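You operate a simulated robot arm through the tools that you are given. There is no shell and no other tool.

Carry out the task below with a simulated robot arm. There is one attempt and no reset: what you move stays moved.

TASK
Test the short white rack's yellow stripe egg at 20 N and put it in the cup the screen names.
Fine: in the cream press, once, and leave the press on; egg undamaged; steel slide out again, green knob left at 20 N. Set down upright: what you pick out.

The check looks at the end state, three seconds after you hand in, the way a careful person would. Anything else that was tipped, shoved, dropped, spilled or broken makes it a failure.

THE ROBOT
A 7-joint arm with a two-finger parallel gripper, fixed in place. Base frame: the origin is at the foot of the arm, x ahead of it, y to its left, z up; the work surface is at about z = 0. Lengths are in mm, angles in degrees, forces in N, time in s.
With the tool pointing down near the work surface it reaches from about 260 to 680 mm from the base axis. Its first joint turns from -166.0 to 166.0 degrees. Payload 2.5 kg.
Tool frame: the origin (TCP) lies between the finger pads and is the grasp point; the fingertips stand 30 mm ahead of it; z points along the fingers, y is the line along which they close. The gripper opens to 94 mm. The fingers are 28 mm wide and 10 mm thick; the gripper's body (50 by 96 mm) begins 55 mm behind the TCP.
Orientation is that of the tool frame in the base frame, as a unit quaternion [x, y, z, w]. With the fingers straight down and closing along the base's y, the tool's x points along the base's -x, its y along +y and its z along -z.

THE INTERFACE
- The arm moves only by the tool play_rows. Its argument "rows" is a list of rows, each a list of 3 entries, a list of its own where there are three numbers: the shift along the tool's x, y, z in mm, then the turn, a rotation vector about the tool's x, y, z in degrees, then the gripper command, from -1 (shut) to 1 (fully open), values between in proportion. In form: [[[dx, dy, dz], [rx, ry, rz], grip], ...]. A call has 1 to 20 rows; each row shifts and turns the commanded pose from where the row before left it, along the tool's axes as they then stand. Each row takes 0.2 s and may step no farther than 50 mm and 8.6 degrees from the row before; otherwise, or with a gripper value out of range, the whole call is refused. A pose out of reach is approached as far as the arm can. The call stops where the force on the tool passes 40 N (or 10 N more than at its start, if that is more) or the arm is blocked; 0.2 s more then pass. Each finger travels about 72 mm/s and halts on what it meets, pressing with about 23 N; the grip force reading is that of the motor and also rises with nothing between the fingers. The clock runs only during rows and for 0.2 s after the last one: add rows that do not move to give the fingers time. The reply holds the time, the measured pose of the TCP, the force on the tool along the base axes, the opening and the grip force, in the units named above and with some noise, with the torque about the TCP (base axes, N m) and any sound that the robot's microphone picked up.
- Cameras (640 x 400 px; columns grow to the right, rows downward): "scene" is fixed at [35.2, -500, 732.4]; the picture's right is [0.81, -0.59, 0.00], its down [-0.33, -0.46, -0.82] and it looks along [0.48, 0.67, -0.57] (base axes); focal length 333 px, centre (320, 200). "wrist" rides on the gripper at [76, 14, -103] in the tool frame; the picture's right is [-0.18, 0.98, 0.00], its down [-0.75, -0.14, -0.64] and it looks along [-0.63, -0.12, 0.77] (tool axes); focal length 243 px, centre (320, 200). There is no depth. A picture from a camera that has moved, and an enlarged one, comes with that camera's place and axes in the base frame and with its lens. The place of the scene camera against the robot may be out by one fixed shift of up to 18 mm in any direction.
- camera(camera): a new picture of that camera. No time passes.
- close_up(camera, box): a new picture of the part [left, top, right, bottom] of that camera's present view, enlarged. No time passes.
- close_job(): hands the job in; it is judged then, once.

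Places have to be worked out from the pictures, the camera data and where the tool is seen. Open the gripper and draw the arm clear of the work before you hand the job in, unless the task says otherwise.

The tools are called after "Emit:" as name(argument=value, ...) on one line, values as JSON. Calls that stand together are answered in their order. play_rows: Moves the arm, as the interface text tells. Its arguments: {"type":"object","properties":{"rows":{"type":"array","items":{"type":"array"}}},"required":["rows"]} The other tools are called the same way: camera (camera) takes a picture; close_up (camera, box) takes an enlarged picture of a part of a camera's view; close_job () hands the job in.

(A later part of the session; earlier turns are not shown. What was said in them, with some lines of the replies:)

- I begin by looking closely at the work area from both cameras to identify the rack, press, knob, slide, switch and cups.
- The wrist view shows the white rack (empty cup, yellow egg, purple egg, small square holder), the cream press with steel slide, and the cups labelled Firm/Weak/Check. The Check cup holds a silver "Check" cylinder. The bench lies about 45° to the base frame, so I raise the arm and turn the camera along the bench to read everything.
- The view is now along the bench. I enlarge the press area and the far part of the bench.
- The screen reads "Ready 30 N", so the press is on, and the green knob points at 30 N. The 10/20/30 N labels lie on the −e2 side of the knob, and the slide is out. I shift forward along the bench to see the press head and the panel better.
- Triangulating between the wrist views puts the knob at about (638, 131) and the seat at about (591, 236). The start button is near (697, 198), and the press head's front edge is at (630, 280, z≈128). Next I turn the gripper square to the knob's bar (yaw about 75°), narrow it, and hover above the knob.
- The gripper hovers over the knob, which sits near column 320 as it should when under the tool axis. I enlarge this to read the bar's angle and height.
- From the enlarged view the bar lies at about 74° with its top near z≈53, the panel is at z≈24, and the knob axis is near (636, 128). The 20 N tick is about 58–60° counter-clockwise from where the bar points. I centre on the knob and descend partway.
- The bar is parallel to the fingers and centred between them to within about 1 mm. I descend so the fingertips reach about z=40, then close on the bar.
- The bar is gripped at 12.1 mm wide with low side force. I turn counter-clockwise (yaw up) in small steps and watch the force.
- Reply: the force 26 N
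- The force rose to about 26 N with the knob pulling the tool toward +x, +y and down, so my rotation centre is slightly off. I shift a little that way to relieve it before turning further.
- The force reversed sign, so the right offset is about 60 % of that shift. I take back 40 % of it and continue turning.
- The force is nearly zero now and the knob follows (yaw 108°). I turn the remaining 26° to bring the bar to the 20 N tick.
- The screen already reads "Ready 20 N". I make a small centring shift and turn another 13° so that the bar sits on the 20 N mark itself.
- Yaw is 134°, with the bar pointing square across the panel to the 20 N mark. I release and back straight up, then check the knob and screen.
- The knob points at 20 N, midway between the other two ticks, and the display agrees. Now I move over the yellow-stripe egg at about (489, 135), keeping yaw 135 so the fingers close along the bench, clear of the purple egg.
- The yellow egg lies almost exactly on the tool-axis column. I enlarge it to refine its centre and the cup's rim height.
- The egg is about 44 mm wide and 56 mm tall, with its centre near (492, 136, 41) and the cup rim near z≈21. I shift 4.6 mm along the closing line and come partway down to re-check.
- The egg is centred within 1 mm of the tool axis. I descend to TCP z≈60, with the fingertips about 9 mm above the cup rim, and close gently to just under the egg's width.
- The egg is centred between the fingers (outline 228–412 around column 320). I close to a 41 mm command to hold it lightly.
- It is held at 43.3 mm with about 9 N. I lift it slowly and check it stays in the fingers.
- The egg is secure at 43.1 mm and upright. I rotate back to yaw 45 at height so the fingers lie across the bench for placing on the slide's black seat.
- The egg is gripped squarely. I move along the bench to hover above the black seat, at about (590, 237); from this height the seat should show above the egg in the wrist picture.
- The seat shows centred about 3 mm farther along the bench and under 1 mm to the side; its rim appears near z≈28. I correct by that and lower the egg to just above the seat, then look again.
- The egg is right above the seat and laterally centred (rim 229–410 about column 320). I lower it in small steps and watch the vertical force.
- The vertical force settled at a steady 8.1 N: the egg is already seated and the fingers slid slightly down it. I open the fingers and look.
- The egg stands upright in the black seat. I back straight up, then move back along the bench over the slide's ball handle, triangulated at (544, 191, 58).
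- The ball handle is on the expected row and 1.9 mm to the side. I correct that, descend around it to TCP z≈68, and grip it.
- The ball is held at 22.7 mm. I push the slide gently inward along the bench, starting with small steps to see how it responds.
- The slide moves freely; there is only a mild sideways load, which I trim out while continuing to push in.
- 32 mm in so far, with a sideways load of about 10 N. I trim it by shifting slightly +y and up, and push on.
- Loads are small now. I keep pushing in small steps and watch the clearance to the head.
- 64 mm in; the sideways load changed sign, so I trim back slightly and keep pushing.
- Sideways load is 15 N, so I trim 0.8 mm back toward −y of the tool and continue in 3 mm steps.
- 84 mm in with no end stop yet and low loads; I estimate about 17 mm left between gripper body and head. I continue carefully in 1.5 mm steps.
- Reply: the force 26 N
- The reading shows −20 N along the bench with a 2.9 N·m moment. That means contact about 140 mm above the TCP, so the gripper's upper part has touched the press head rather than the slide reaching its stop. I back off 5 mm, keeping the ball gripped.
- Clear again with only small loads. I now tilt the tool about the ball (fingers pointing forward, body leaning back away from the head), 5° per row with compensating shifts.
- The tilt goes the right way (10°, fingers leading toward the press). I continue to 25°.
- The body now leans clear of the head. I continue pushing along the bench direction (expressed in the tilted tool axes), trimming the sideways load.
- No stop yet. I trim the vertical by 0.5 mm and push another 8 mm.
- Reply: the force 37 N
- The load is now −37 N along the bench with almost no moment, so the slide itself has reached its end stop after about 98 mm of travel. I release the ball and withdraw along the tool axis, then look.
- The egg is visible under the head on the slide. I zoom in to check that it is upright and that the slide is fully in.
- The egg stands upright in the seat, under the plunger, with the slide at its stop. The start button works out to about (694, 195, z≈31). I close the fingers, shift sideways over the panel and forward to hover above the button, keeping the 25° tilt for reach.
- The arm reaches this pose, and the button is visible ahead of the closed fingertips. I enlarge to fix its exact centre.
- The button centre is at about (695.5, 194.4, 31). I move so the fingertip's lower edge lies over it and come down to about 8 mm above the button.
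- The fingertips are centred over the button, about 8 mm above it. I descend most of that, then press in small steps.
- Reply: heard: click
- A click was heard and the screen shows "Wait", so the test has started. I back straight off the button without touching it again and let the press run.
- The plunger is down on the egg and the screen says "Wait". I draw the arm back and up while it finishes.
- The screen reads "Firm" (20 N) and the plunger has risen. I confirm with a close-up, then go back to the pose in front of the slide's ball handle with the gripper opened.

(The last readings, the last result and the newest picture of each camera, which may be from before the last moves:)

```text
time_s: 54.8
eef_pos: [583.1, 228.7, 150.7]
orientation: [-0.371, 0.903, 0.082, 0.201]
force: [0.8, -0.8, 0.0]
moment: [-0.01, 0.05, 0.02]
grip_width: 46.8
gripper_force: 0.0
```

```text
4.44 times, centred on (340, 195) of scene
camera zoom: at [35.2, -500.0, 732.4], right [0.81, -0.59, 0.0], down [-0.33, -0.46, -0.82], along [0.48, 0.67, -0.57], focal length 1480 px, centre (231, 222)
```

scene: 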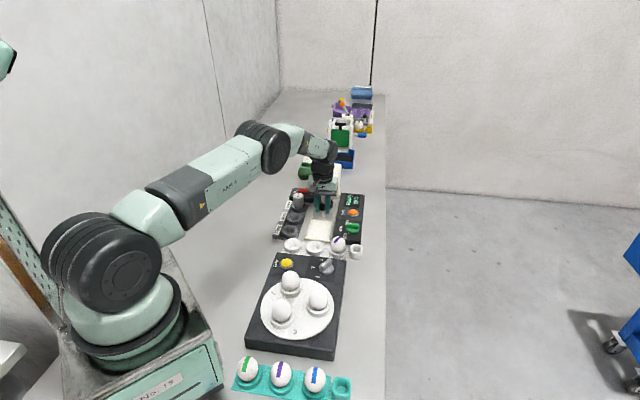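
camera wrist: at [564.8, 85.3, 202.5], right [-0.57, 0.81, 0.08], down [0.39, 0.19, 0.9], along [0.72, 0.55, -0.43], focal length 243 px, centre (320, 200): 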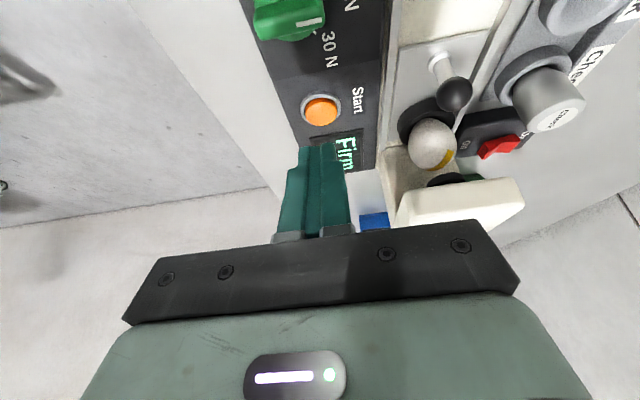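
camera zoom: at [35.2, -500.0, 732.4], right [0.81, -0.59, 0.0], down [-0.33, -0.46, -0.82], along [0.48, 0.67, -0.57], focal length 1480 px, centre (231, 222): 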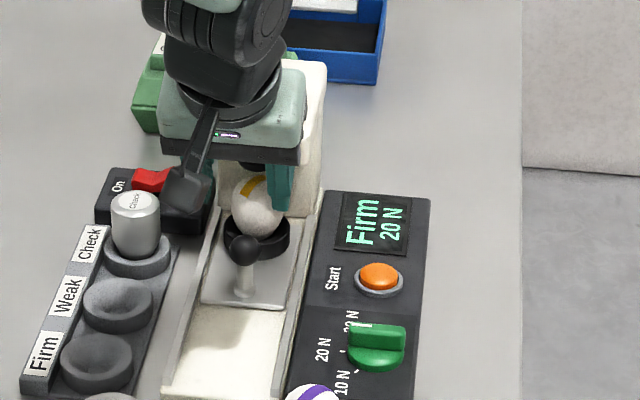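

Confirmed: "Firm 20 N". The ball handle is now at about (608, 253, 58). I approach along the tool axis with a small correction and grip it again.

Emit:
play_rows(rows=[[[3.5, 1.4, 25], [0, 0, 0], 0.0], [[3.4, 0, 30], [0, 0, 0], 0.0], [[0, 0, 34], [0, 0, 0], 0.0], [[0, 0, 0], [0, 0, 0], 0.0], [[0, 0, 0], [0, 0, 0], 0.0]])

Emit:
close_up(camera="wrist", box=[250, 70, 390, 230])

```text
time_s: 56.0
eef_pos: [605.6, 252.4, 66.2]
orientation: [-0.372, 0.902, 0.082, 0.2]
force: [-0.2, 0.2, 0.4]
moment: [0.02, 0.0, 0.02]
grip_width: 47.3
gripper_force: 0.0
```

```text
2.50 times, centred on (320, 150) of wrist
camera zoom: at [516.8, 182.5, 128.1], right [-0.57, 0.81, 0.08], down [0.39, 0.19, 0.9], along [0.72, 0.55, -0.43], focal length 606 px, centre (320, 325)
```

zoom: 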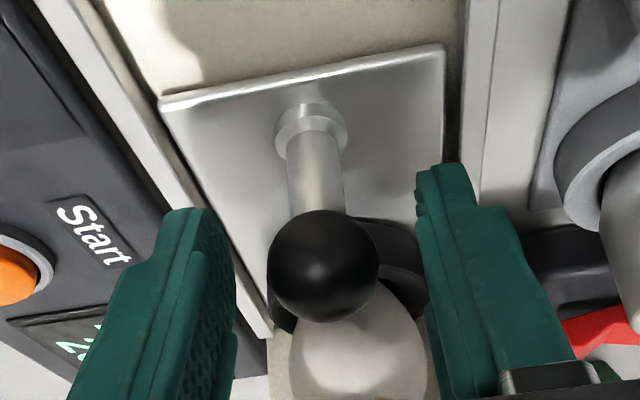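

The ball is centred between the fingers. I close on it and start pulling the slide out slowly.

Emit:
play_rows(rows=[[[0, 0.6, 0], [0, 0, 0], 0.0], [[0, 0, 0], [0, 0, 0], -1], [[0, 0, 0], [0, 0, 0], -1], [[0, 0, 0], [0, 0, 0], -1], [[1, 0, -0.45], [0, 0, 0], -1], [[2, 0, -0.9], [0, 0, 0], -1], [[3, 0, -1.4], [0, 0, 0], -1], [[3, 0, -1.4], [0, 0, 0], -1], [[0, 0, 0], [0, 0, 0], -1]])

Emit:
close_up(camera="scene", box=[300, 150, 380, 240])

```text
time_s: 58.0
eef_pos: [597.6, 244.5, 66.0]
orientation: [-0.372, 0.903, 0.082, 0.2]
force: [-0.4, 1.2, -1.1]
moment: [-0.2, -0.09, 0.06]
grip_width: 22.9
gripper_force: 45.3
```

```text
4.44 times, centred on (340, 195) of scene
camera zoom: at [35.2, -500.0, 732.4], right [0.81, -0.59, 0.0], down [-0.33, -0.46, -0.82], along [0.48, 0.67, -0.57], focal length 1480 px, centre (231, 222)
```

zoom: 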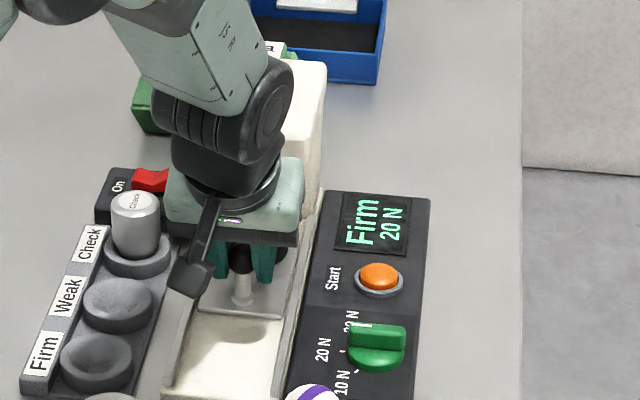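

The slide follows with low loads. I continue pulling out in steady small steps.

Emit:
play_rows(rows=[[[3, 0, -1.4], [0, 0, 0], -1], [[4, 0, -1.86], [0, 0, 0], -1], [[4, 0, -1.86], [0, 0, 0], -1], [[4, 0, -1.86], [0, 0, 0], -1], [[4, 0, -1.86], [0, 0, 0], -1], [[0, 0, 0], [0, 0, 0], -1]])

```text
time_s: 59.4
eef_pos: [582.9, 229.5, 66.1]
orientation: [-0.373, 0.902, 0.083, 0.201]
force: [1.6, -2.7, 6.7]
moment: [-0.5, 0.99, 0.05]
grip_width: 23.1
gripper_force: 45.2
```

Emit:
play_rows(rows=[[[3.8, -0.1, -2.2], [0, 0, 0], -1], [[4, 0, -1.86], [0, 0, 0], -1], [[4, 0, -1.86], [0, 0, 0], -1], [[4, 0, -1.86], [0, 0, 0], -1], [[4, 0, -1.86], [0, 0, 0], -1], [[0, 0, 0], [0, 0, 0], -1]])

Emit:
close_up(camera="scene", box=[280, 160, 380, 260])

```text
time_s: 60.8
eef_pos: [568.2, 213.3, 66.5]
orientation: [-0.372, 0.903, 0.082, 0.2]
force: [2.7, -2.1, 1.3]
moment: [0.15, 0.16, 0.04]
grip_width: 22.9
gripper_force: 44.8
```

```text
4.00 times, centred on (330, 210) of scene
camera zoom: at [35.2, -500.0, 732.4], right [0.81, -0.59, 0.0], down [-0.33, -0.46, -0.82], along [0.48, 0.67, -0.57], focal length 1332 px, centre (280, 160)
```

zoom: 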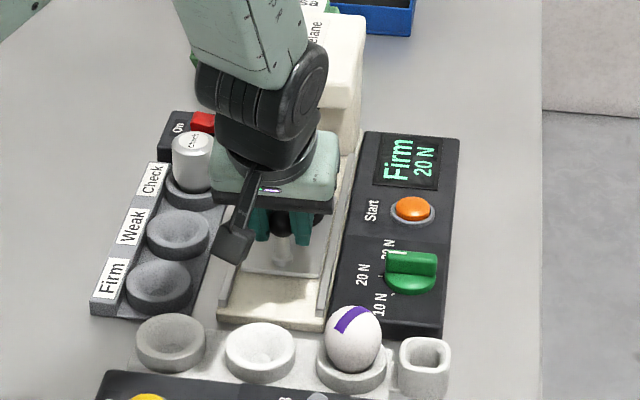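

About 52 mm out so far, loads tiny. I go on with the remaining ~38 mm, watching for the outer stop.

Emit:
play_rows(rows=[[[4, 0, -1.86], [0, 0, 0], -1], [[4, 0, -1.86], [0, 0, 0], -1], [[4, 0, -1.86], [0, 0, 0], -1], [[4, 0, -1.86], [0, 0, 0], -1], [[4, 0, -1.86], [0, 0, 0], -1], [[0, 0, 0], [0, 0, 0], -1]])

Emit:
close_up(camera="scene", box=[280, 160, 380, 260])

```text
time_s: 62.2
eef_pos: [550.2, 197.0, 65.3]
orientation: [-0.372, 0.903, 0.082, 0.199]
force: [4.7, -5.0, -13.8]
moment: [-0.33, -0.19, 0.03]
grip_width: 22.9
gripper_force: 44.8
```

```text
4.00 times, centred on (330, 210) of scene
camera zoom: at [35.2, -500.0, 732.4], right [0.81, -0.59, 0.0], down [-0.33, -0.46, -0.82], along [0.48, 0.67, -0.57], focal length 1332 px, centre (280, 160)
```

zoom: 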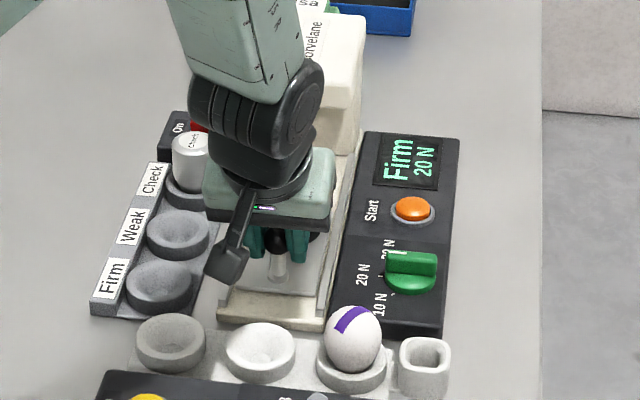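

About 13 mm remain to the original out position; I relieve the vertical load and continue gently.

Emit:
play_rows(rows=[[[2.9, -0.2, -0.7], [0, 0, 0], -1], [[2.7, -0.1, -1.27], [0, 0, 0], -1], [[2.7, 0, -1.27], [0, 0, 0], -1], [[0, 0, 0], [0, 0, 0], -1]])

Emit:
play_rows(rows=[[[1.4, 0, -0.63], [0, 0, 0], -1], [[1.4, 0, -0.63], [0, 0, 0], -1], [[0, 0, 0], [0, 0, 0], -1]])

```text
time_s: 63.2
eef_pos: [545.8, 191.7, 66.0]
orientation: [-0.372, 0.903, 0.082, 0.2]
force: [6.0, -5.9, -13.7]
moment: [-0.17, -0.1, -0.01]
grip_width: 23.0
gripper_force: 44.6
```

```text
time_s: 64.0
eef_pos: [542.7, 189.5, 66.3]
orientation: [-0.372, 0.903, 0.082, 0.2]
force: [5.8, -7.4, -8.8]
moment: [0.02, 0.45, 0.0]
grip_width: 22.9
gripper_force: 44.9
```

Nearly there; I feel for the outer stop in 1.5 mm steps.

Emit:
play_rows(rows=[[[1.4, -0.2, -0.5], [0, 0, 0], -1], [[1.4, -0.1, -0.63], [0, 0, 0], -1], [[0, 0, 0], [0, 0, 0], -1]])

Emit:
close_up(camera="scene", box=[290, 180, 370, 260])

```text
time_s: 64.8
eef_pos: [542.4, 187.2, 66.1]
orientation: [-0.373, 0.902, 0.082, 0.201]
force: [16.2, 1.2, -11.5]
moment: [-0.39, 0.74, 0.06]
grip_width: 22.9
gripper_force: 44.8
```

```text
5.00 times, centred on (330, 220) of scene
camera zoom: at [35.2, -500.0, 732.4], right [0.81, -0.59, 0.0], down [-0.33, -0.46, -0.82], along [0.48, 0.67, -0.57], focal length 1665 px, centre (270, 100)
```

zoom: 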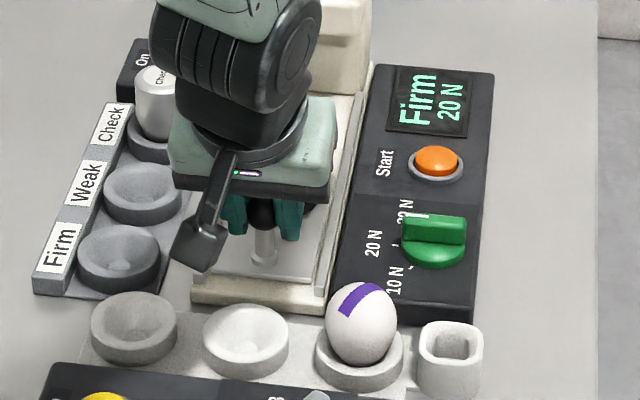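

A +12 N pull-back along the bench at the original handle position: the slide is fully out at its stop. I release and withdraw along the tool axis.

Emit:
play_rows(rows=[[[-0.7, 0, 0.3], [0, 0, 0], -1], [[0, 0, 0], [0, 0, 0], 0.0], [[0, 0, 0], [0, 0, 0], 0.0], [[0, 0, 0], [0, 0, 0], 0.0], [[0, 0, -20], [0, 0, 0], 0.0], [[0, 0, -35], [0, 0, 0], 0.0], [[0, 0, -40], [0, 0, 0], 0.0], [[0, 0, 0], [0, 0, 0], 0.0]])

Emit:
camera(camera="wrist")

Emit:
close_up(camera="scene", box=[290, 160, 370, 260])

```text
time_s: 66.6
eef_pos: [514.4, 159.7, 151.9]
orientation: [-0.371, 0.903, 0.082, 0.2]
force: [0.8, -0.4, 0.0]
moment: [0.01, -0.02, -0.02]
grip_width: 47.3
gripper_force: 0.0
```

```text
taken
camera wrist: at [424.4, 90.4, 213.5], right [-0.57, 0.81, 0.08], down [0.39, 0.19, 0.9], along [0.72, 0.55, -0.43], focal length 243 px, centre (320, 200)
```

wrist: 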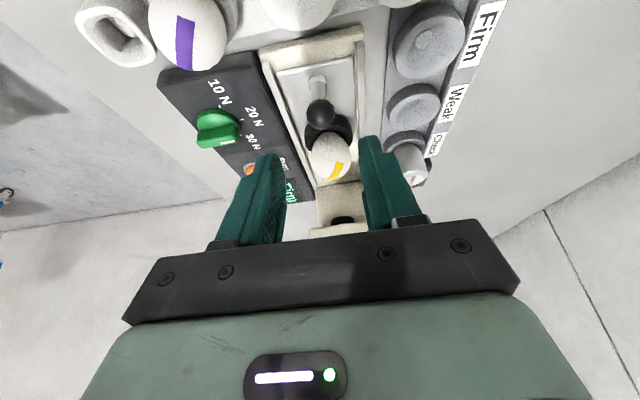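

```text
4.00 times, centred on (330, 210) of scene
camera zoom: at [35.2, -500.0, 732.4], right [0.81, -0.59, 0.0], down [-0.33, -0.46, -0.82], along [0.48, 0.67, -0.57], focal length 1332 px, centre (280, 160)
```

zoom: 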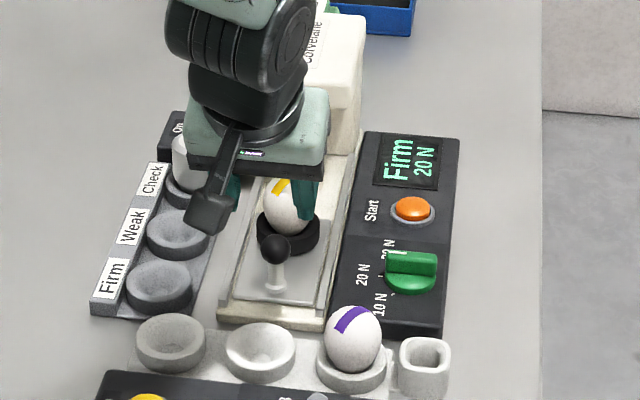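

The slide is out with the egg upright, and the screen still shows Firm 20 N. I straighten the tool to vertical and move above the egg.

Emit:
play_rows(rows=[[[0, 0, -6], [0, 5, 0], 0.0], [[0, 0, -6], [0, 5, 0], 0.0], [[0, 0, -6], [0, 5, 0], 0.0], [[0, 0, -6], [0, 5, 0], 0.1], [[0, 0, -6], [0, 5, 0], 0.2], [[0, 0, 0], [0, 0, 0], 0.2], [[-36, 0, 0], [0, 0, 0], 0.2], [[-36, 0, 0], [0, 0, 0], 0.2], [[-25, 0, 0], [0, 0, 0], 0.2], [[0, 0, 0], [0, 0, 0], 0.2], [[0, 0, 0], [0, 0, 0], 0.2]])

Emit:
close_up(camera="wrist", box=[220, 20, 420, 200])

Emit:
close_up(camera="scene", box=[290, 140, 370, 240])

```text
time_s: 69.0
eef_pos: [575.6, 221.7, 181.8]
orientation: [-0.381, 0.925, 0.001, -0.001]
force: [0.1, -0.6, -0.2]
moment: [0.01, 0.04, 0.03]
grip_width: 56.2
gripper_force: 0.0
```

```text
2.22 times, centred on (320, 110) of wrist
camera zoom: at [512.2, 178.7, 285.8], right [-0.56, 0.83, 0.0], down [0.63, 0.43, 0.64], along [0.53, 0.36, -0.77], focal length 539 px, centre (320, 400)
```

zoom: 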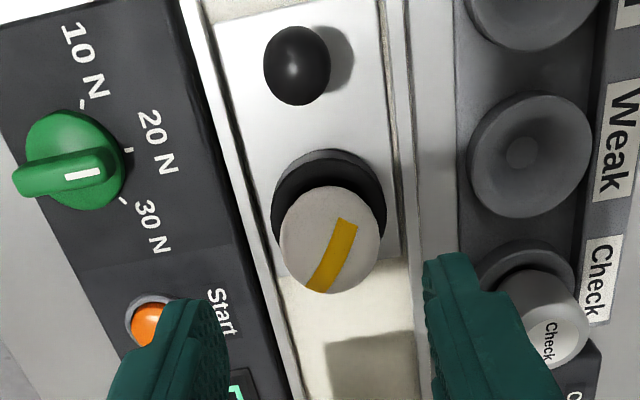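

```text
4.00 times, centred on (330, 190) of scene
camera zoom: at [35.2, -500.0, 732.4], right [0.81, -0.59, 0.0], down [-0.33, -0.46, -0.82], along [0.48, 0.67, -0.57], focal length 1332 px, centre (280, 240)
```

zoom: 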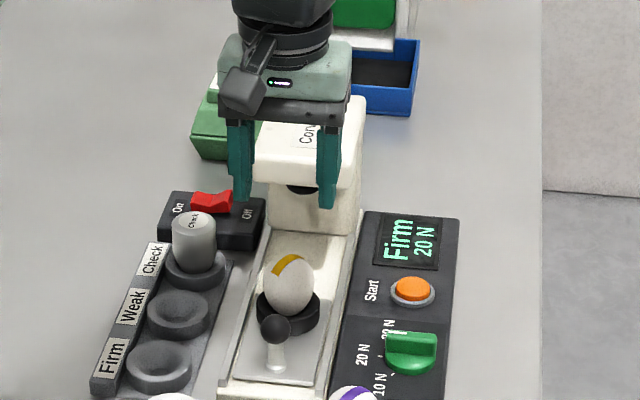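

The egg stands at about (592, 238.7) in its seat, undamaged in view. I move over it and come down partway to check centring.

Emit:
play_rows(rows=[[[-22.9, 0.4, 0], [0, 0, 0], 0.2], [[0, 0, 30], [0, 0, 0], 0.2], [[0, 0, 35], [0, 0, 0], 0.2], [[0, 0, 0], [0, 0, 0], 0.2], [[0, 0, 0], [0, 0, 0], 0.2]])

Emit:
close_up(camera="wrist", box=[220, 40, 420, 220])

```text
time_s: 70.2
eef_pos: [593.0, 238.0, 116.4]
orientation: [-0.382, 0.924, 0.0, 0.001]
force: [0.8, 0.5, -0.3]
moment: [0.0, 0.0, 0.04]
grip_width: 56.1
gripper_force: 0.0
```

```text
2.22 times, centred on (320, 130) of wrist
camera zoom: at [528.5, 193.8, 220.1], right [-0.56, 0.83, 0.0], down [0.63, 0.43, 0.64], along [0.53, 0.36, -0.77], focal length 539 px, centre (320, 356)
```

zoom: 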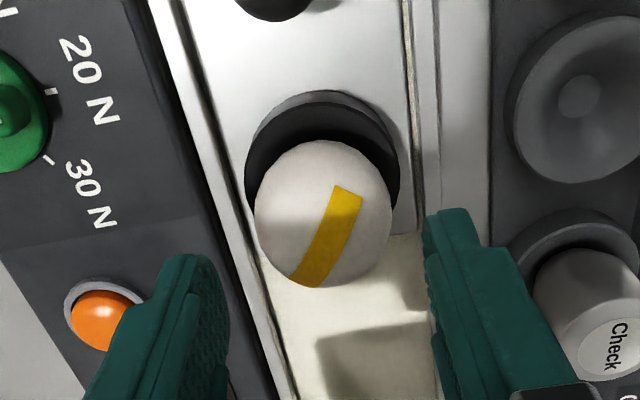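

Centred within 1 mm. I trim that, descend to TCP z≈75, and close gently as before.

Emit:
play_rows(rows=[[[0, 0.9, 15], [0, 0, 0], 0.2], [[0, 0, 15], [0, 0, 0], 0.2], [[0, 0, 11], [0, 0, 0], 0.2], [[0, 0, 0], [0, 0, 0], 0.2], [[0, 0, 0], [0, 0, 0], 0.0], [[0, 0, 0], [0, 0, 0], -0.06], [[0, 0, 0], [0, 0, 0], -0.12], [[0, 0, 0], [0, 0, 0], -0.12], [[0, 0, 0], [0, 0, 0], -0.12]])

Emit:
close_up(camera="wrist", box=[220, 60, 420, 240])

```text
time_s: 72.2
eef_pos: [592.6, 239.8, 76.1]
orientation: [-0.381, 0.924, 0.0, -0.001]
force: [0.2, 0.6, 0.0]
moment: [0.01, -0.01, -0.02]
grip_width: 43.2
gripper_force: 9.2
```

```text
2.22 times, centred on (320, 150) of wrist
camera zoom: at [527.8, 195.7, 179.3], right [-0.56, 0.83, 0.0], down [0.63, 0.43, 0.64], along [0.53, 0.36, -0.77], focal length 539 px, centre (320, 311)
```

zoom: 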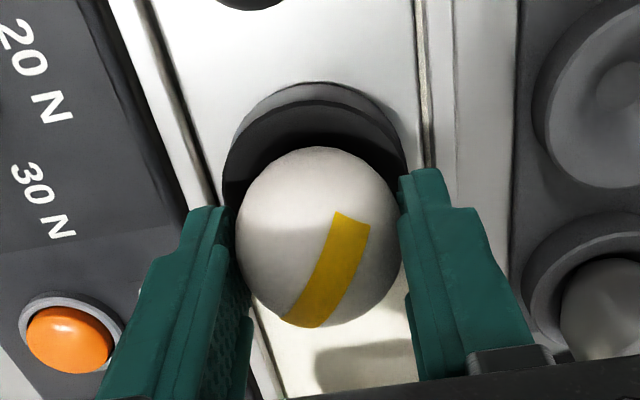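

The egg is held again at 43.2 mm / 9 N. I lift it clear and carry it over toward the Firm cup at about (466, 245).

Emit:
play_rows(rows=[[[0, 0, -5], [0, 0, 0], -0.12], [[0, 0, -10], [0, 0, 0], -0.12], [[0, 0, -20], [0, 0, 0], -0.12], [[0, 0, -30], [0, 0, 0], -0.12], [[0, 0, -30], [0, 0, 0], -0.12], [[0, 0, -20], [0, 0, 0], -0.12], [[15, 16, 0], [0, 0, 0], -0.12], [[22, 24, 0], [0, 0, 0], -0.12], [[22, 24, 0], [0, 0, 0], -0.12], [[17, 18, 0], [0, 0, 0], -0.12], [[10, 11, 0], [0, 0, 0], -0.12], [[0, 0, 0], [0, 0, 0], -0.12], [[0, 0, 0], [0, 0, 0], -0.12]])

Emit:
camera(camera="wrist")

Emit:
close_up(camera="wrist", box=[240, 30, 400, 150])

Emit:
close_up(camera="scene", box=[260, 150, 380, 260])

```text
time_s: 75.0
eef_pos: [465.9, 245.0, 188.0]
orientation: [-0.381, 0.925, 0.0, 0.0]
force: [0.4, 0.5, -1.0]
moment: [0.03, 0.0, 0.0]
grip_width: 43.1
gripper_force: 8.8
```

```text
taken
camera wrist: at [402.2, 202.0, 292.9], right [-0.56, 0.83, 0.0], down [0.63, 0.43, 0.64], along [0.53, 0.36, -0.77], focal length 243 px, centre (320, 200)
```

wrist: 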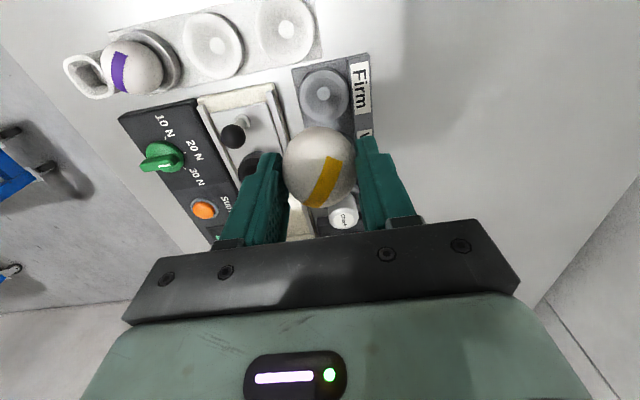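

```text
3.33 times, centred on (320, 90) of wrist
camera zoom: at [402.2, 202.0, 292.9], right [-0.56, 0.83, 0.0], down [0.63, 0.43, 0.64], along [0.53, 0.36, -0.77], focal length 809 px, centre (320, 567)
```

zoom: 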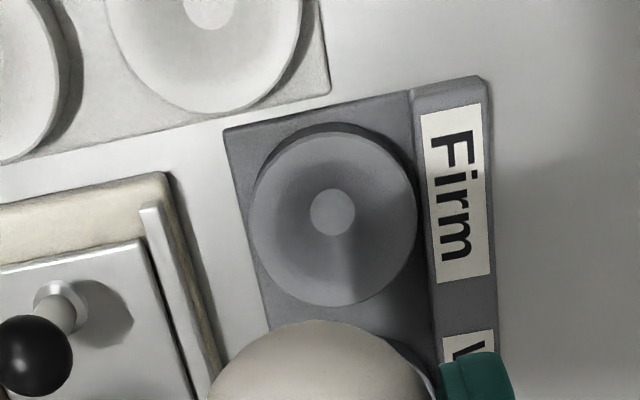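

```text
3.64 times, centred on (320, 205) of scene
camera zoom: at [35.2, -500.0, 732.4], right [0.81, -0.59, 0.0], down [-0.33, -0.46, -0.82], along [0.48, 0.67, -0.57], focal length 1211 px, centre (320, 182)
```

zoom: 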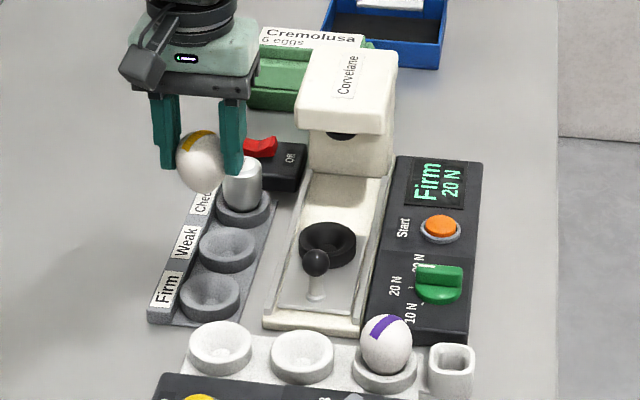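

The Firm cup's centre lies about 4.4 mm right and 3 mm ahead in the picture, and its rim is near z≈20. I correct for that, lower the egg to about 10 mm above contact, and check again.

Emit:
play_rows(rows=[[[-3.7, 3.8, 10], [0, 0, 0], -0.12], [[0, 0, 30], [0, 0, 0], -0.12], [[0, 0, 35], [0, 0, 0], -0.12], [[0, 0, 30], [0, 0, 0], -0.12], [[0, 0, 12], [0, 0, 0], -0.12], [[0, 0, 0], [0, 0, 0], -0.12], [[0, 0, 0], [0, 0, 0], -0.12]])

Emit:
close_up(camera="wrist", box=[220, 60, 420, 240])

Emit:
close_up(camera="scene", box=[260, 180, 340, 260])

```text
time_s: 76.6
eef_pos: [464.6, 251.0, 71.8]
orientation: [-0.381, 0.925, 0.0, -0.001]
force: [-0.1, 0.0, -0.2]
moment: [0.0, 0.02, 0.03]
grip_width: 43.1
gripper_force: 9.0
```

```text
2.22 times, centred on (320, 150) of wrist
camera zoom: at [401.0, 207.1, 176.1], right [-0.56, 0.83, 0.0], down [0.63, 0.43, 0.64], along [0.53, 0.36, -0.77], focal length 539 px, centre (320, 311)
```

zoom: 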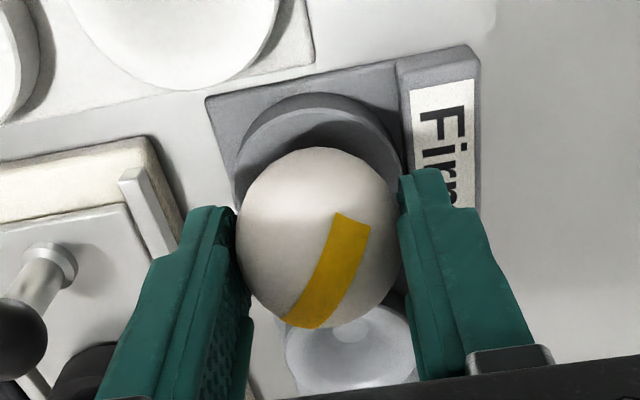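

```text
5.00 times, centred on (300, 220) of scene
camera zoom: at [35.2, -500.0, 732.4], right [0.81, -0.59, 0.0], down [-0.33, -0.46, -0.82], along [0.48, 0.67, -0.57], focal length 1665 px, centre (420, 100)
```

zoom: 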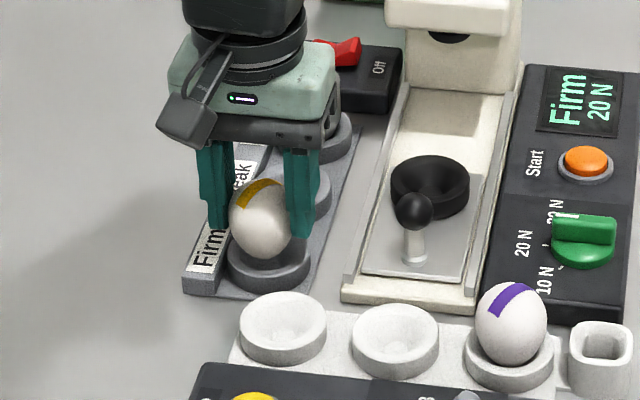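

The egg hangs just above the Firm cup, but the cup seems slightly ahead and to one side of it. I zoom in from both cameras to measure the offset before touching down.

Emit:
close_up(camera="wrist", box=[280, 80, 370, 150])

Emit:
close_up(camera="scene", box=[295, 210, 335, 245])

```text
5.71 times, centred on (325, 115) of wrist
camera zoom: at [401.0, 207.1, 176.1], right [-0.56, 0.83, 0.0], down [0.63, 0.43, 0.64], along [0.53, 0.36, -0.77], focal length 1386 px, centre (291, 686)
```

zoom: 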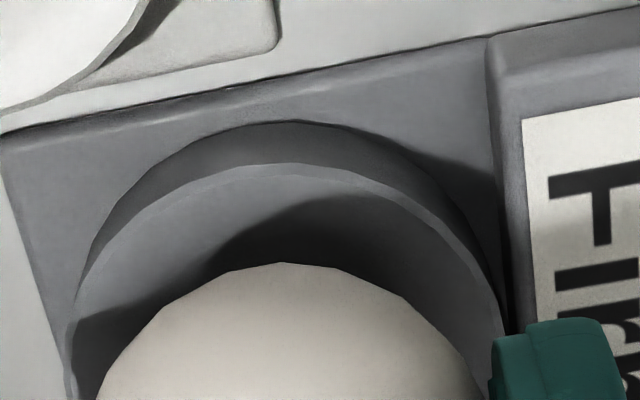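

```text
11.43 times, centred on (315, 228) of scene
camera zoom: at [35.2, -500.0, 732.4], right [0.81, -0.59, 0.0], down [-0.33, -0.46, -0.82], along [0.48, 0.67, -0.57], focal length 3805 px, centre (377, -114)
```

zoom: 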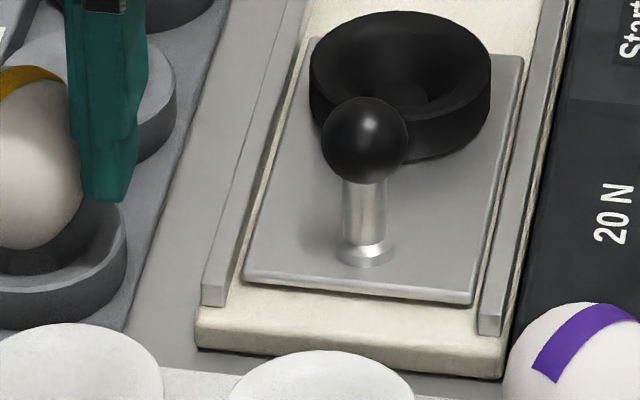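

Measured from the wrist view, the rim centre is about 4.5–5 mm ahead of the egg and well aligned sideways. I take one more scene close-up on the egg and Firm cup to cross-check.

Emit:
close_up(camera="scene", box=[280, 205, 330, 245])

```text
10.00 times, centred on (305, 225) of scene
camera zoom: at [35.2, -500.0, 732.4], right [0.81, -0.59, 0.0], down [-0.33, -0.46, -0.82], along [0.48, 0.67, -0.57], focal length 3330 px, centre (470, -50)
```

zoom: 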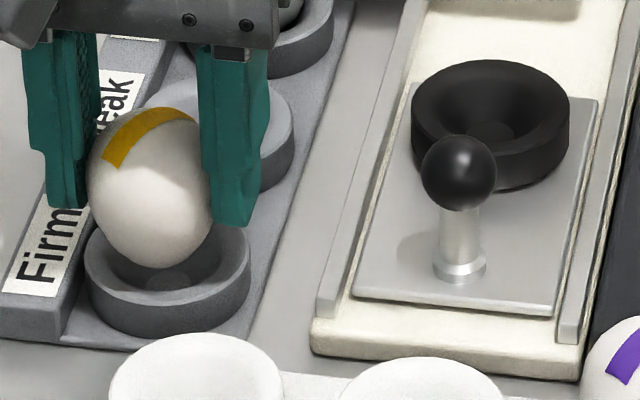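

Both cameras agree: the egg must move about 5.5 mm along the bench and 1.2 mm sideways to sit over the Firm cup. I apply that and lower 6 mm.

Emit:
play_rows(rows=[[[-2.7, -0.6, 0], [0, 0, 0], -0.12], [[-2.8, -0.6, 0], [0, 0, 0], -0.12], [[0, 0, 3], [0, 0, 0], -0.12], [[0, 0, 3], [0, 0, 0], -0.12], [[0, 0, 0], [0, 0, 0], -0.12]])

Emit:
close_up(camera="scene", box=[280, 205, 330, 245])

Emit:
close_up(camera="wrist", box=[260, 70, 380, 190])

```text
time_s: 77.8
eef_pos: [469.8, 253.7, 66.5]
orientation: [-0.381, 0.925, 0.0, 0.0]
force: [0.2, -0.5, -0.9]
moment: [0.04, 0.01, 0.01]
grip_width: 43.3
gripper_force: 9.2
```

```text
10.00 times, centred on (305, 225) of scene
camera zoom: at [35.2, -500.0, 732.4], right [0.81, -0.59, 0.0], down [-0.33, -0.46, -0.82], along [0.48, 0.67, -0.57], focal length 3330 px, centre (470, -50)
```

zoom: 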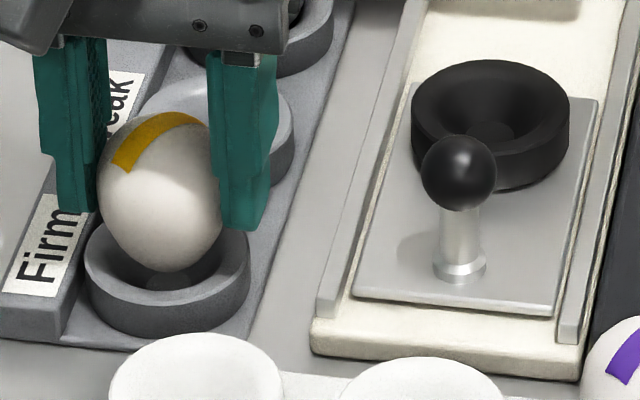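

```text
3.33 times, centred on (320, 130) of wrist
camera zoom: at [406.0, 209.7, 170.3], right [-0.56, 0.83, 0.0], down [0.63, 0.43, 0.64], along [0.53, 0.36, -0.77], focal length 809 px, centre (320, 433)
```

zoom: 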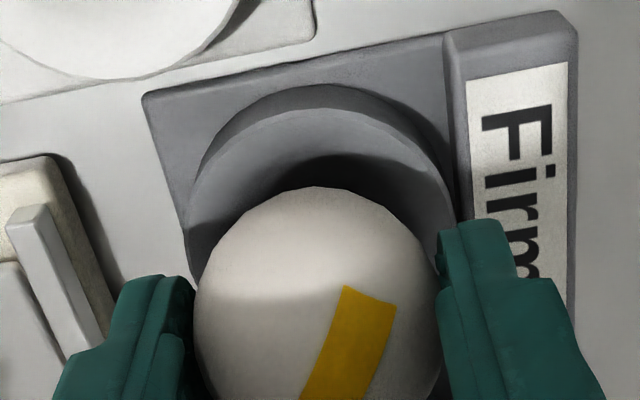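

Now the cup rim is centred on the egg in both views. I lower in small steps, checking the vertical force each time.

Emit:
play_rows(rows=[[[0, 0, 2], [0, 0, 0], -0.12], [[0, 0, 1.5], [0, 0, 0], -0.12], [[0, 0, 0], [0, 0, 0], -0.12]])

```text
time_s: 78.6
eef_pos: [469.6, 252.2, 63.6]
orientation: [-0.382, 0.924, -0.001, 0.0]
force: [0.9, -0.4, -0.2]
moment: [0.0, 0.0, 0.02]
grip_width: 43.0
gripper_force: 8.7
```

No contact yet; another 1.5 mm.

Emit:
play_rows(rows=[[[0, 0, 0.8], [0, 0, 0], -0.12], [[0, 0, 0.7], [0, 0, 0], -0.12], [[0, 0, 0], [0, 0, 0], -0.12]])

```text
time_s: 79.4
eef_pos: [469.3, 253.2, 61.8]
orientation: [-0.381, 0.924, 0.0, 0.0]
force: [0.7, 0.1, -0.7]
moment: [0.01, 0.0, 0.0]
grip_width: 43.1
gripper_force: 8.8
```

Still free (force ≈ 0); I go down another 1 mm and check.

Emit:
play_rows(rows=[[[0, 0, 0.5], [0, 0, 0], -0.12], [[0, 0, 0.5], [0, 0, 0], -0.12], [[0, 0, 0], [0, 0, 0], -0.12]])

Emit:
close_up(camera="scene", box=[280, 205, 330, 245])

```text
time_s: 80.2
eef_pos: [470.1, 252.2, 60.8]
orientation: [-0.381, 0.925, -0.001, -0.001]
force: [-0.5, -0.4, -1.1]
moment: [0.01, 0.04, 0.04]
grip_width: 43.2
gripper_force: 8.7
```

```text
10.00 times, centred on (305, 225) of scene
camera zoom: at [35.2, -500.0, 732.4], right [0.81, -0.59, 0.0], down [-0.33, -0.46, -0.82], along [0.48, 0.67, -0.57], focal length 3330 px, centre (470, -50)
```

zoom: 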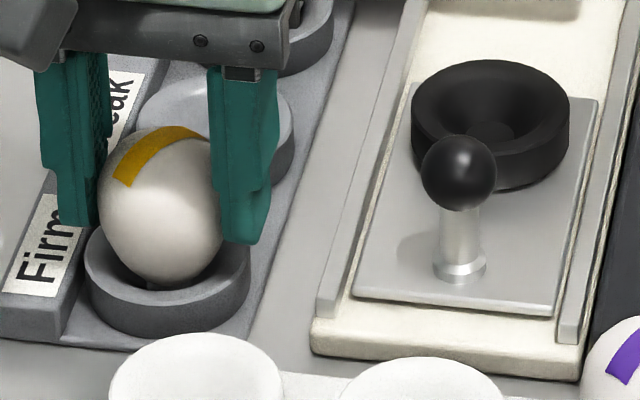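

The egg is almost at the cup floor. I continue in 1 mm steps.

Emit:
play_rows(rows=[[[0, 0, 0.5], [0, 0, 0], -0.12], [[0, 0, 0.5], [0, 0, 0], -0.12], [[0, 0, 0], [0, 0, 0], -0.12]])

```text
time_s: 81.0
eef_pos: [469.7, 253.7, 60.4]
orientation: [-0.381, 0.924, 0.0, 0.0]
force: [0.2, -0.4, -0.2]
moment: [0.02, 0.04, 0.04]
grip_width: 43.4
gripper_force: 9.1
```

Emit:
play_rows(rows=[[[0, 0, 0.5], [0, 0, 0], -0.12], [[0, 0, 0.5], [0, 0, 0], -0.12], [[0, 0, 0], [0, 0, 0], -0.12]])

```text
time_s: 81.8
eef_pos: [469.3, 253.0, 59.0]
orientation: [-0.381, 0.924, 0.0, 0.0]
force: [-0.3, 0.1, -0.2]
moment: [0.04, 0.01, -0.03]
grip_width: 43.3
gripper_force: 8.8
```

No contact at z≈59.0; one more millimetre.

Emit:
play_rows(rows=[[[0, 0, 0.5], [0, 0, 0], -0.12], [[0, 0, 0.5], [0, 0, 0], -0.12], [[0, 0, 0], [0, 0, 0], -0.12]])

Emit:
close_up(camera="scene", box=[280, 205, 330, 245])

```text
time_s: 82.6
eef_pos: [469.3, 252.6, 58.2]
orientation: [-0.381, 0.925, 0.0, -0.001]
force: [-4.4, -2.4, 6.8]
moment: [0.0, 0.15, 0.0]
grip_width: 43.4
gripper_force: 9.3
```

```text
10.00 times, centred on (305, 225) of scene
camera zoom: at [35.2, -500.0, 732.4], right [0.81, -0.59, 0.0], down [-0.33, -0.46, -0.82], along [0.48, 0.67, -0.57], focal length 3330 px, centre (470, -50)
```

zoom: 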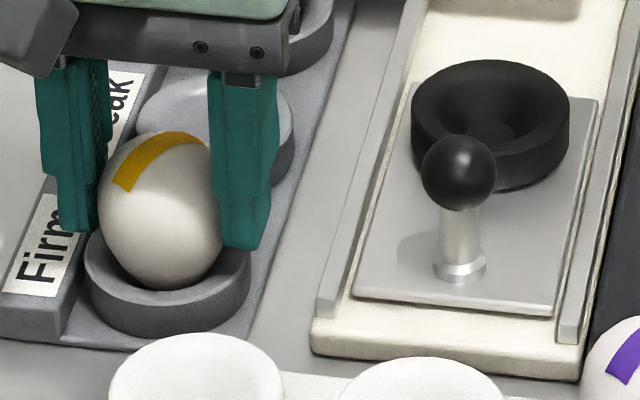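

Contact: 6.8 N upward with about 5 N toward −e1, so the egg touches the far slope of the dish slightly. I ease 0.8 mm toward −e1 to centre it before release.

Emit:
play_rows(rows=[[[0.5, 0, -0.2], [0, 0, 0], -0.12], [[0.4, 0, 0], [0, 0, 0], -0.12], [[0, 0, 0], [0, 0, 0], -0.12]])

```text
time_s: 83.4
eef_pos: [468.9, 252.4, 58.6]
orientation: [-0.381, 0.924, 0.0, 0.001]
force: [-1.1, 0.3, -0.3]
moment: [0.03, 0.05, 0.02]
grip_width: 43.0
gripper_force: 8.9
```

The load vanished; I lower another 0.8 mm to seat it.

Emit:
play_rows(rows=[[[0.2, 0, 0.4], [0, 0, 0], -0.12], [[0.2, 0, 0.5], [0, 0, 0], -0.12], [[0, 0, 0], [0, 0, 0], -0.12]])

```text
time_s: 84.2
eef_pos: [469.5, 252.7, 57.9]
orientation: [-0.381, 0.924, 0.001, 0.001]
force: [-0.5, 5.3, 7.9]
moment: [0.13, 0.05, -0.02]
grip_width: 43.0
gripper_force: 8.7
```

The egg is seated (7.9 N, only a few newtons sideways). I open the fingers gradually and look.

Emit:
play_rows(rows=[[[0, 0, 0], [0, 0, 0], -0.09], [[0, 0, 0], [0, 0, 0], -0.07], [[0, 0, 0], [0, 0, 0], -0.04], [[0, 0, 0], [0, 0, 0], 0.0], [[0, 0, 0], [0, 0, 0], 0.1], [[0, 0, 0], [0, 0, 0], 0.2], [[0, 0, 0], [0, 0, 0], 0.2], [[0, 0, 0], [0, 0, 0], 0.2]])

Emit:
close_up(camera="scene", box=[280, 205, 330, 245])

Emit:
close_up(camera="wrist", box=[220, 60, 420, 220])

```text
time_s: 86.0
eef_pos: [468.4, 251.7, 57.7]
orientation: [-0.381, 0.925, 0.0, 0.0]
force: [-0.6, -0.3, -0.5]
moment: [0.0, -0.03, -0.01]
grip_width: 56.3
gripper_force: 0.1
```

```text
10.00 times, centred on (305, 225) of scene
camera zoom: at [35.2, -500.0, 732.4], right [0.81, -0.59, 0.0], down [-0.33, -0.46, -0.82], along [0.48, 0.67, -0.57], focal length 3330 px, centre (470, -50)
```

zoom: 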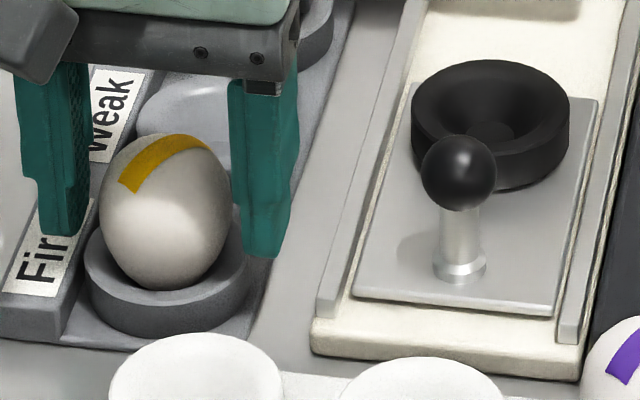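

```text
2.50 times, centred on (320, 140) of wrist
camera zoom: at [405.1, 208.3, 161.2], right [-0.56, 0.83, 0.0], down [0.63, 0.43, 0.64], along [0.53, 0.36, -0.77], focal length 606 px, centre (320, 350)
```

zoom: 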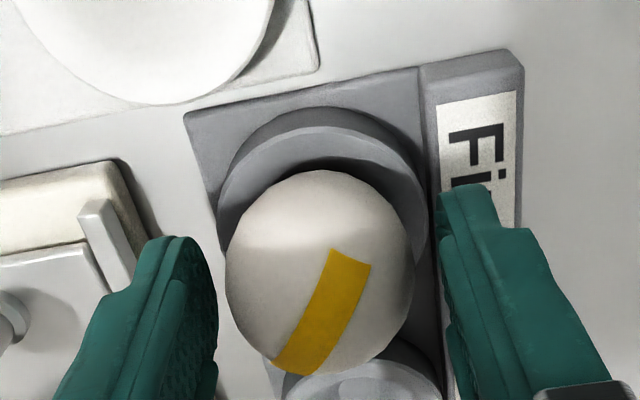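

The egg stands upright in the Firm cup. I open slightly more for clearance, lift straight up, and check everything.

Emit:
play_rows(rows=[[[0, -1, 0], [0, 0, 0], 0.28], [[0, 0, 0], [0, 0, 0], 0.28], [[0, 0, -10], [0, 0, 0], 0.28], [[0, 0, -25], [0, 0, 0], 0.28], [[0, 0, -40], [0, 0, 0], 0.28], [[0, 0, -45], [0, 0, 0], 0.28], [[0, 0, -45], [0, 0, 0], 0.28], [[0, 0, 0], [0, 0, 0], 0.28]])

Emit:
camera(camera="wrist")

Emit:
close_up(camera="scene", box=[260, 160, 380, 260])

Emit:
close_up(camera="scene", box=[280, 205, 330, 245])

```text
time_s: 87.8
eef_pos: [468.8, 253.9, 221.9]
orientation: [-0.381, 0.925, 0.0, 0.0]
force: [0.2, 0.1, -0.2]
moment: [-0.04, 0.0, 0.01]
grip_width: 60.3
gripper_force: 0.1
```

```text
taken
camera wrist: at [405.2, 209.5, 326.4], right [-0.56, 0.83, 0.0], down [0.63, 0.43, 0.64], along [0.53, 0.36, -0.77], focal length 243 px, centre (320, 200)
```

wrist: 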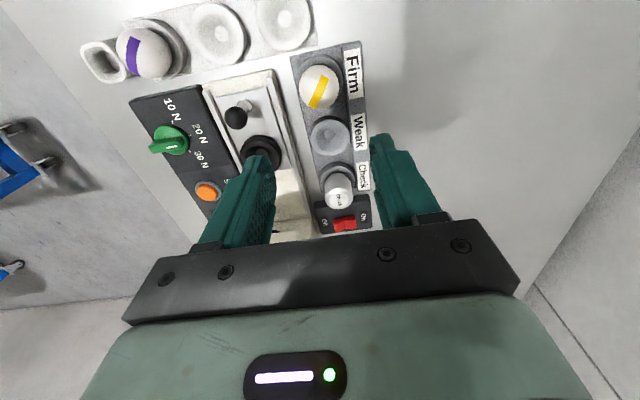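

```text
4.00 times, centred on (320, 210) of scene
camera zoom: at [35.2, -500.0, 732.4], right [0.81, -0.59, 0.0], down [-0.33, -0.46, -0.82], along [0.48, 0.67, -0.57], focal length 1332 px, centre (320, 160)
```

zoom: 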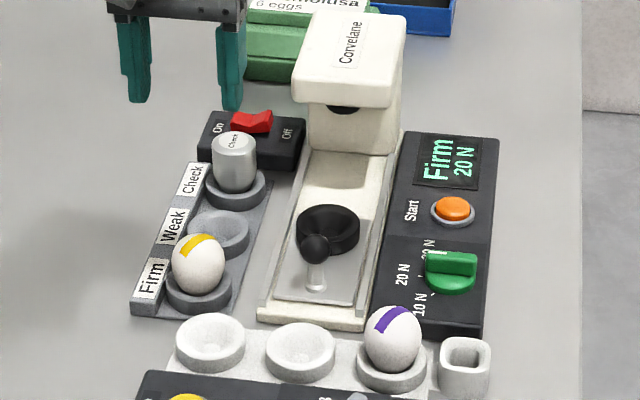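

```text
10.00 times, centred on (305, 225) of scene
camera zoom: at [35.2, -500.0, 732.4], right [0.81, -0.59, 0.0], down [-0.33, -0.46, -0.82], along [0.48, 0.67, -0.57], focal length 3330 px, centre (470, -50)
```

zoom: 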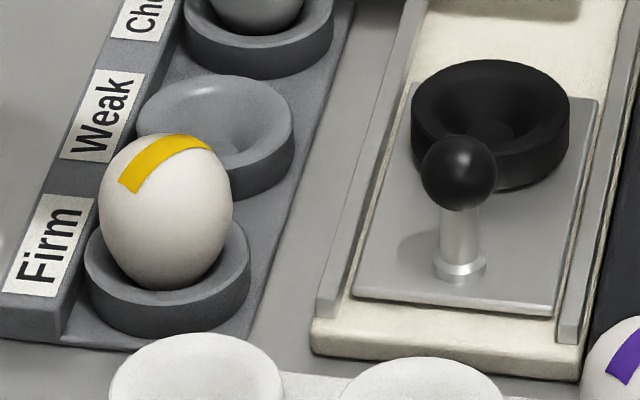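

The egg stands upright in the Firm cup and the slide is back at its original out position. The Check cylinder and purple egg are untouched, the screen shows Firm 20 N, and the knob is at 20 N. I open the gripper and draw the arm up and back, clear of the work.

Emit:
play_rows(rows=[[[0, 0, -45], [0, 0, 0], 0.5], [[0, 0, -45], [0, 0, 0], 1], [[0, 0, -45], [0, 0, 0], 1], [[40, -8, -15], [0, 0, 0], 1], [[40, -8, -10], [0, 0, 0], 1], [[40, -8, 0], [0, 0, 0], 1], [[0, 0, 0], [0, 0, 0], 1], [[0, 0, 0], [0, 0, 0], 1]])

Emit:
camera(camera="scene")

Emit:
close_up(camera="wrist", box=[200, 40, 440, 220])

Emit:
close_up(camera="scene", box=[340, 190, 370, 240])

```text
time_s: 89.6
eef_pos: [402.6, 152.5, 381.7]
orientation: [-0.381, 0.925, 0.0, 0.001]
force: [0.2, 0.1, 0.0]
moment: [0.0, -0.02, 0.02]
grip_width: 94.0
gripper_force: 0.1
```

```text
taken
```

scene: 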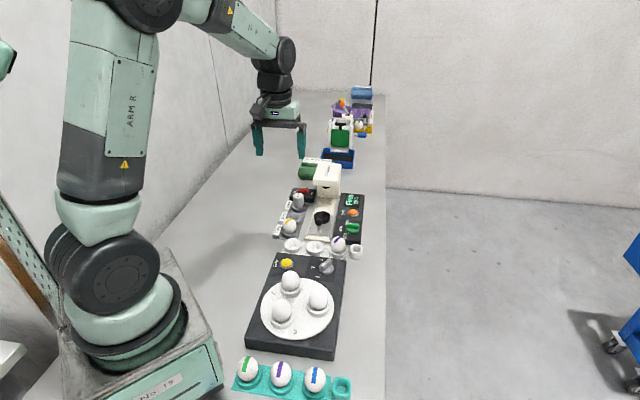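

```text
2.22 times, centred on (320, 130) of wrist
camera zoom: at [338.4, 108.4, 486.1], right [-0.56, 0.83, 0.0], down [0.63, 0.43, 0.64], along [0.53, 0.36, -0.77], focal length 539 px, centre (320, 356)
```

zoom: 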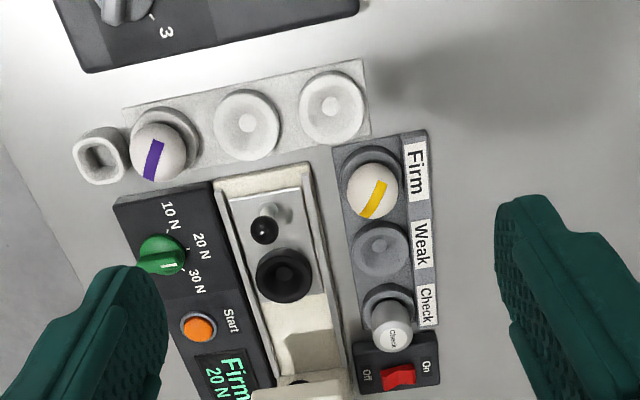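

```text
8.00 times, centred on (355, 215) of scene
camera zoom: at [35.2, -500.0, 732.4], right [0.81, -0.59, 0.0], down [-0.33, -0.46, -0.82], along [0.48, 0.67, -0.57], focal length 2664 px, centre (40, 80)
```

zoom: 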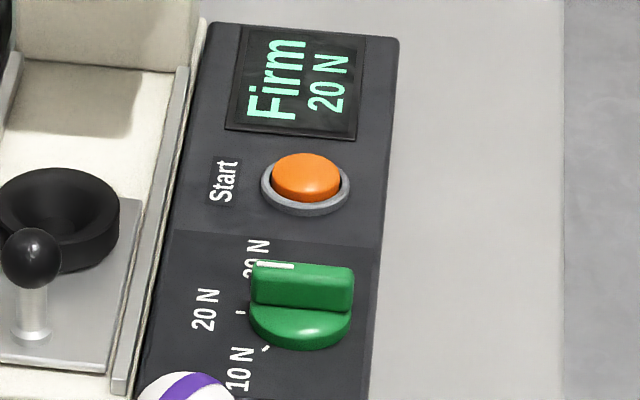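

Everything is in place: the egg is in the Firm cup, the slide is out, and the screen reads "Firm 20 N". The knob is on 20 N, the press is on, nothing else has moved, and the arm is clear with the gripper open. I hand the job in.

Emit:
close_job()

```text
The job is handed in.
```

I tested the white rack's yellow stripe egg once at 20 N in the cream press. The screen read "Firm", so I put the egg in the Firm cup and handed the job in.

End state at hand-in:

- **Egg:** standing upright in the Firm cup, with no damage visible in the pictures.
- **Press:** still on, with the screen showing "Firm 20 N". The Start button was pressed one time.
- **Steel slide:** pulled back out to its stop, in the same position it started from.
- **Green knob:** turned from 30 N to 20 N and left there.
- **Everything else:** the purple stripe egg and the Check cylinder are where they were. The arm is drawn clear with the gripper open.

While I was pushing the slide in, the upper part of the gripper touched the front of the press head with about 20 N. I backed off, tilted the tool away from it and finished the push. The press showed no movement or damage in the pictures.
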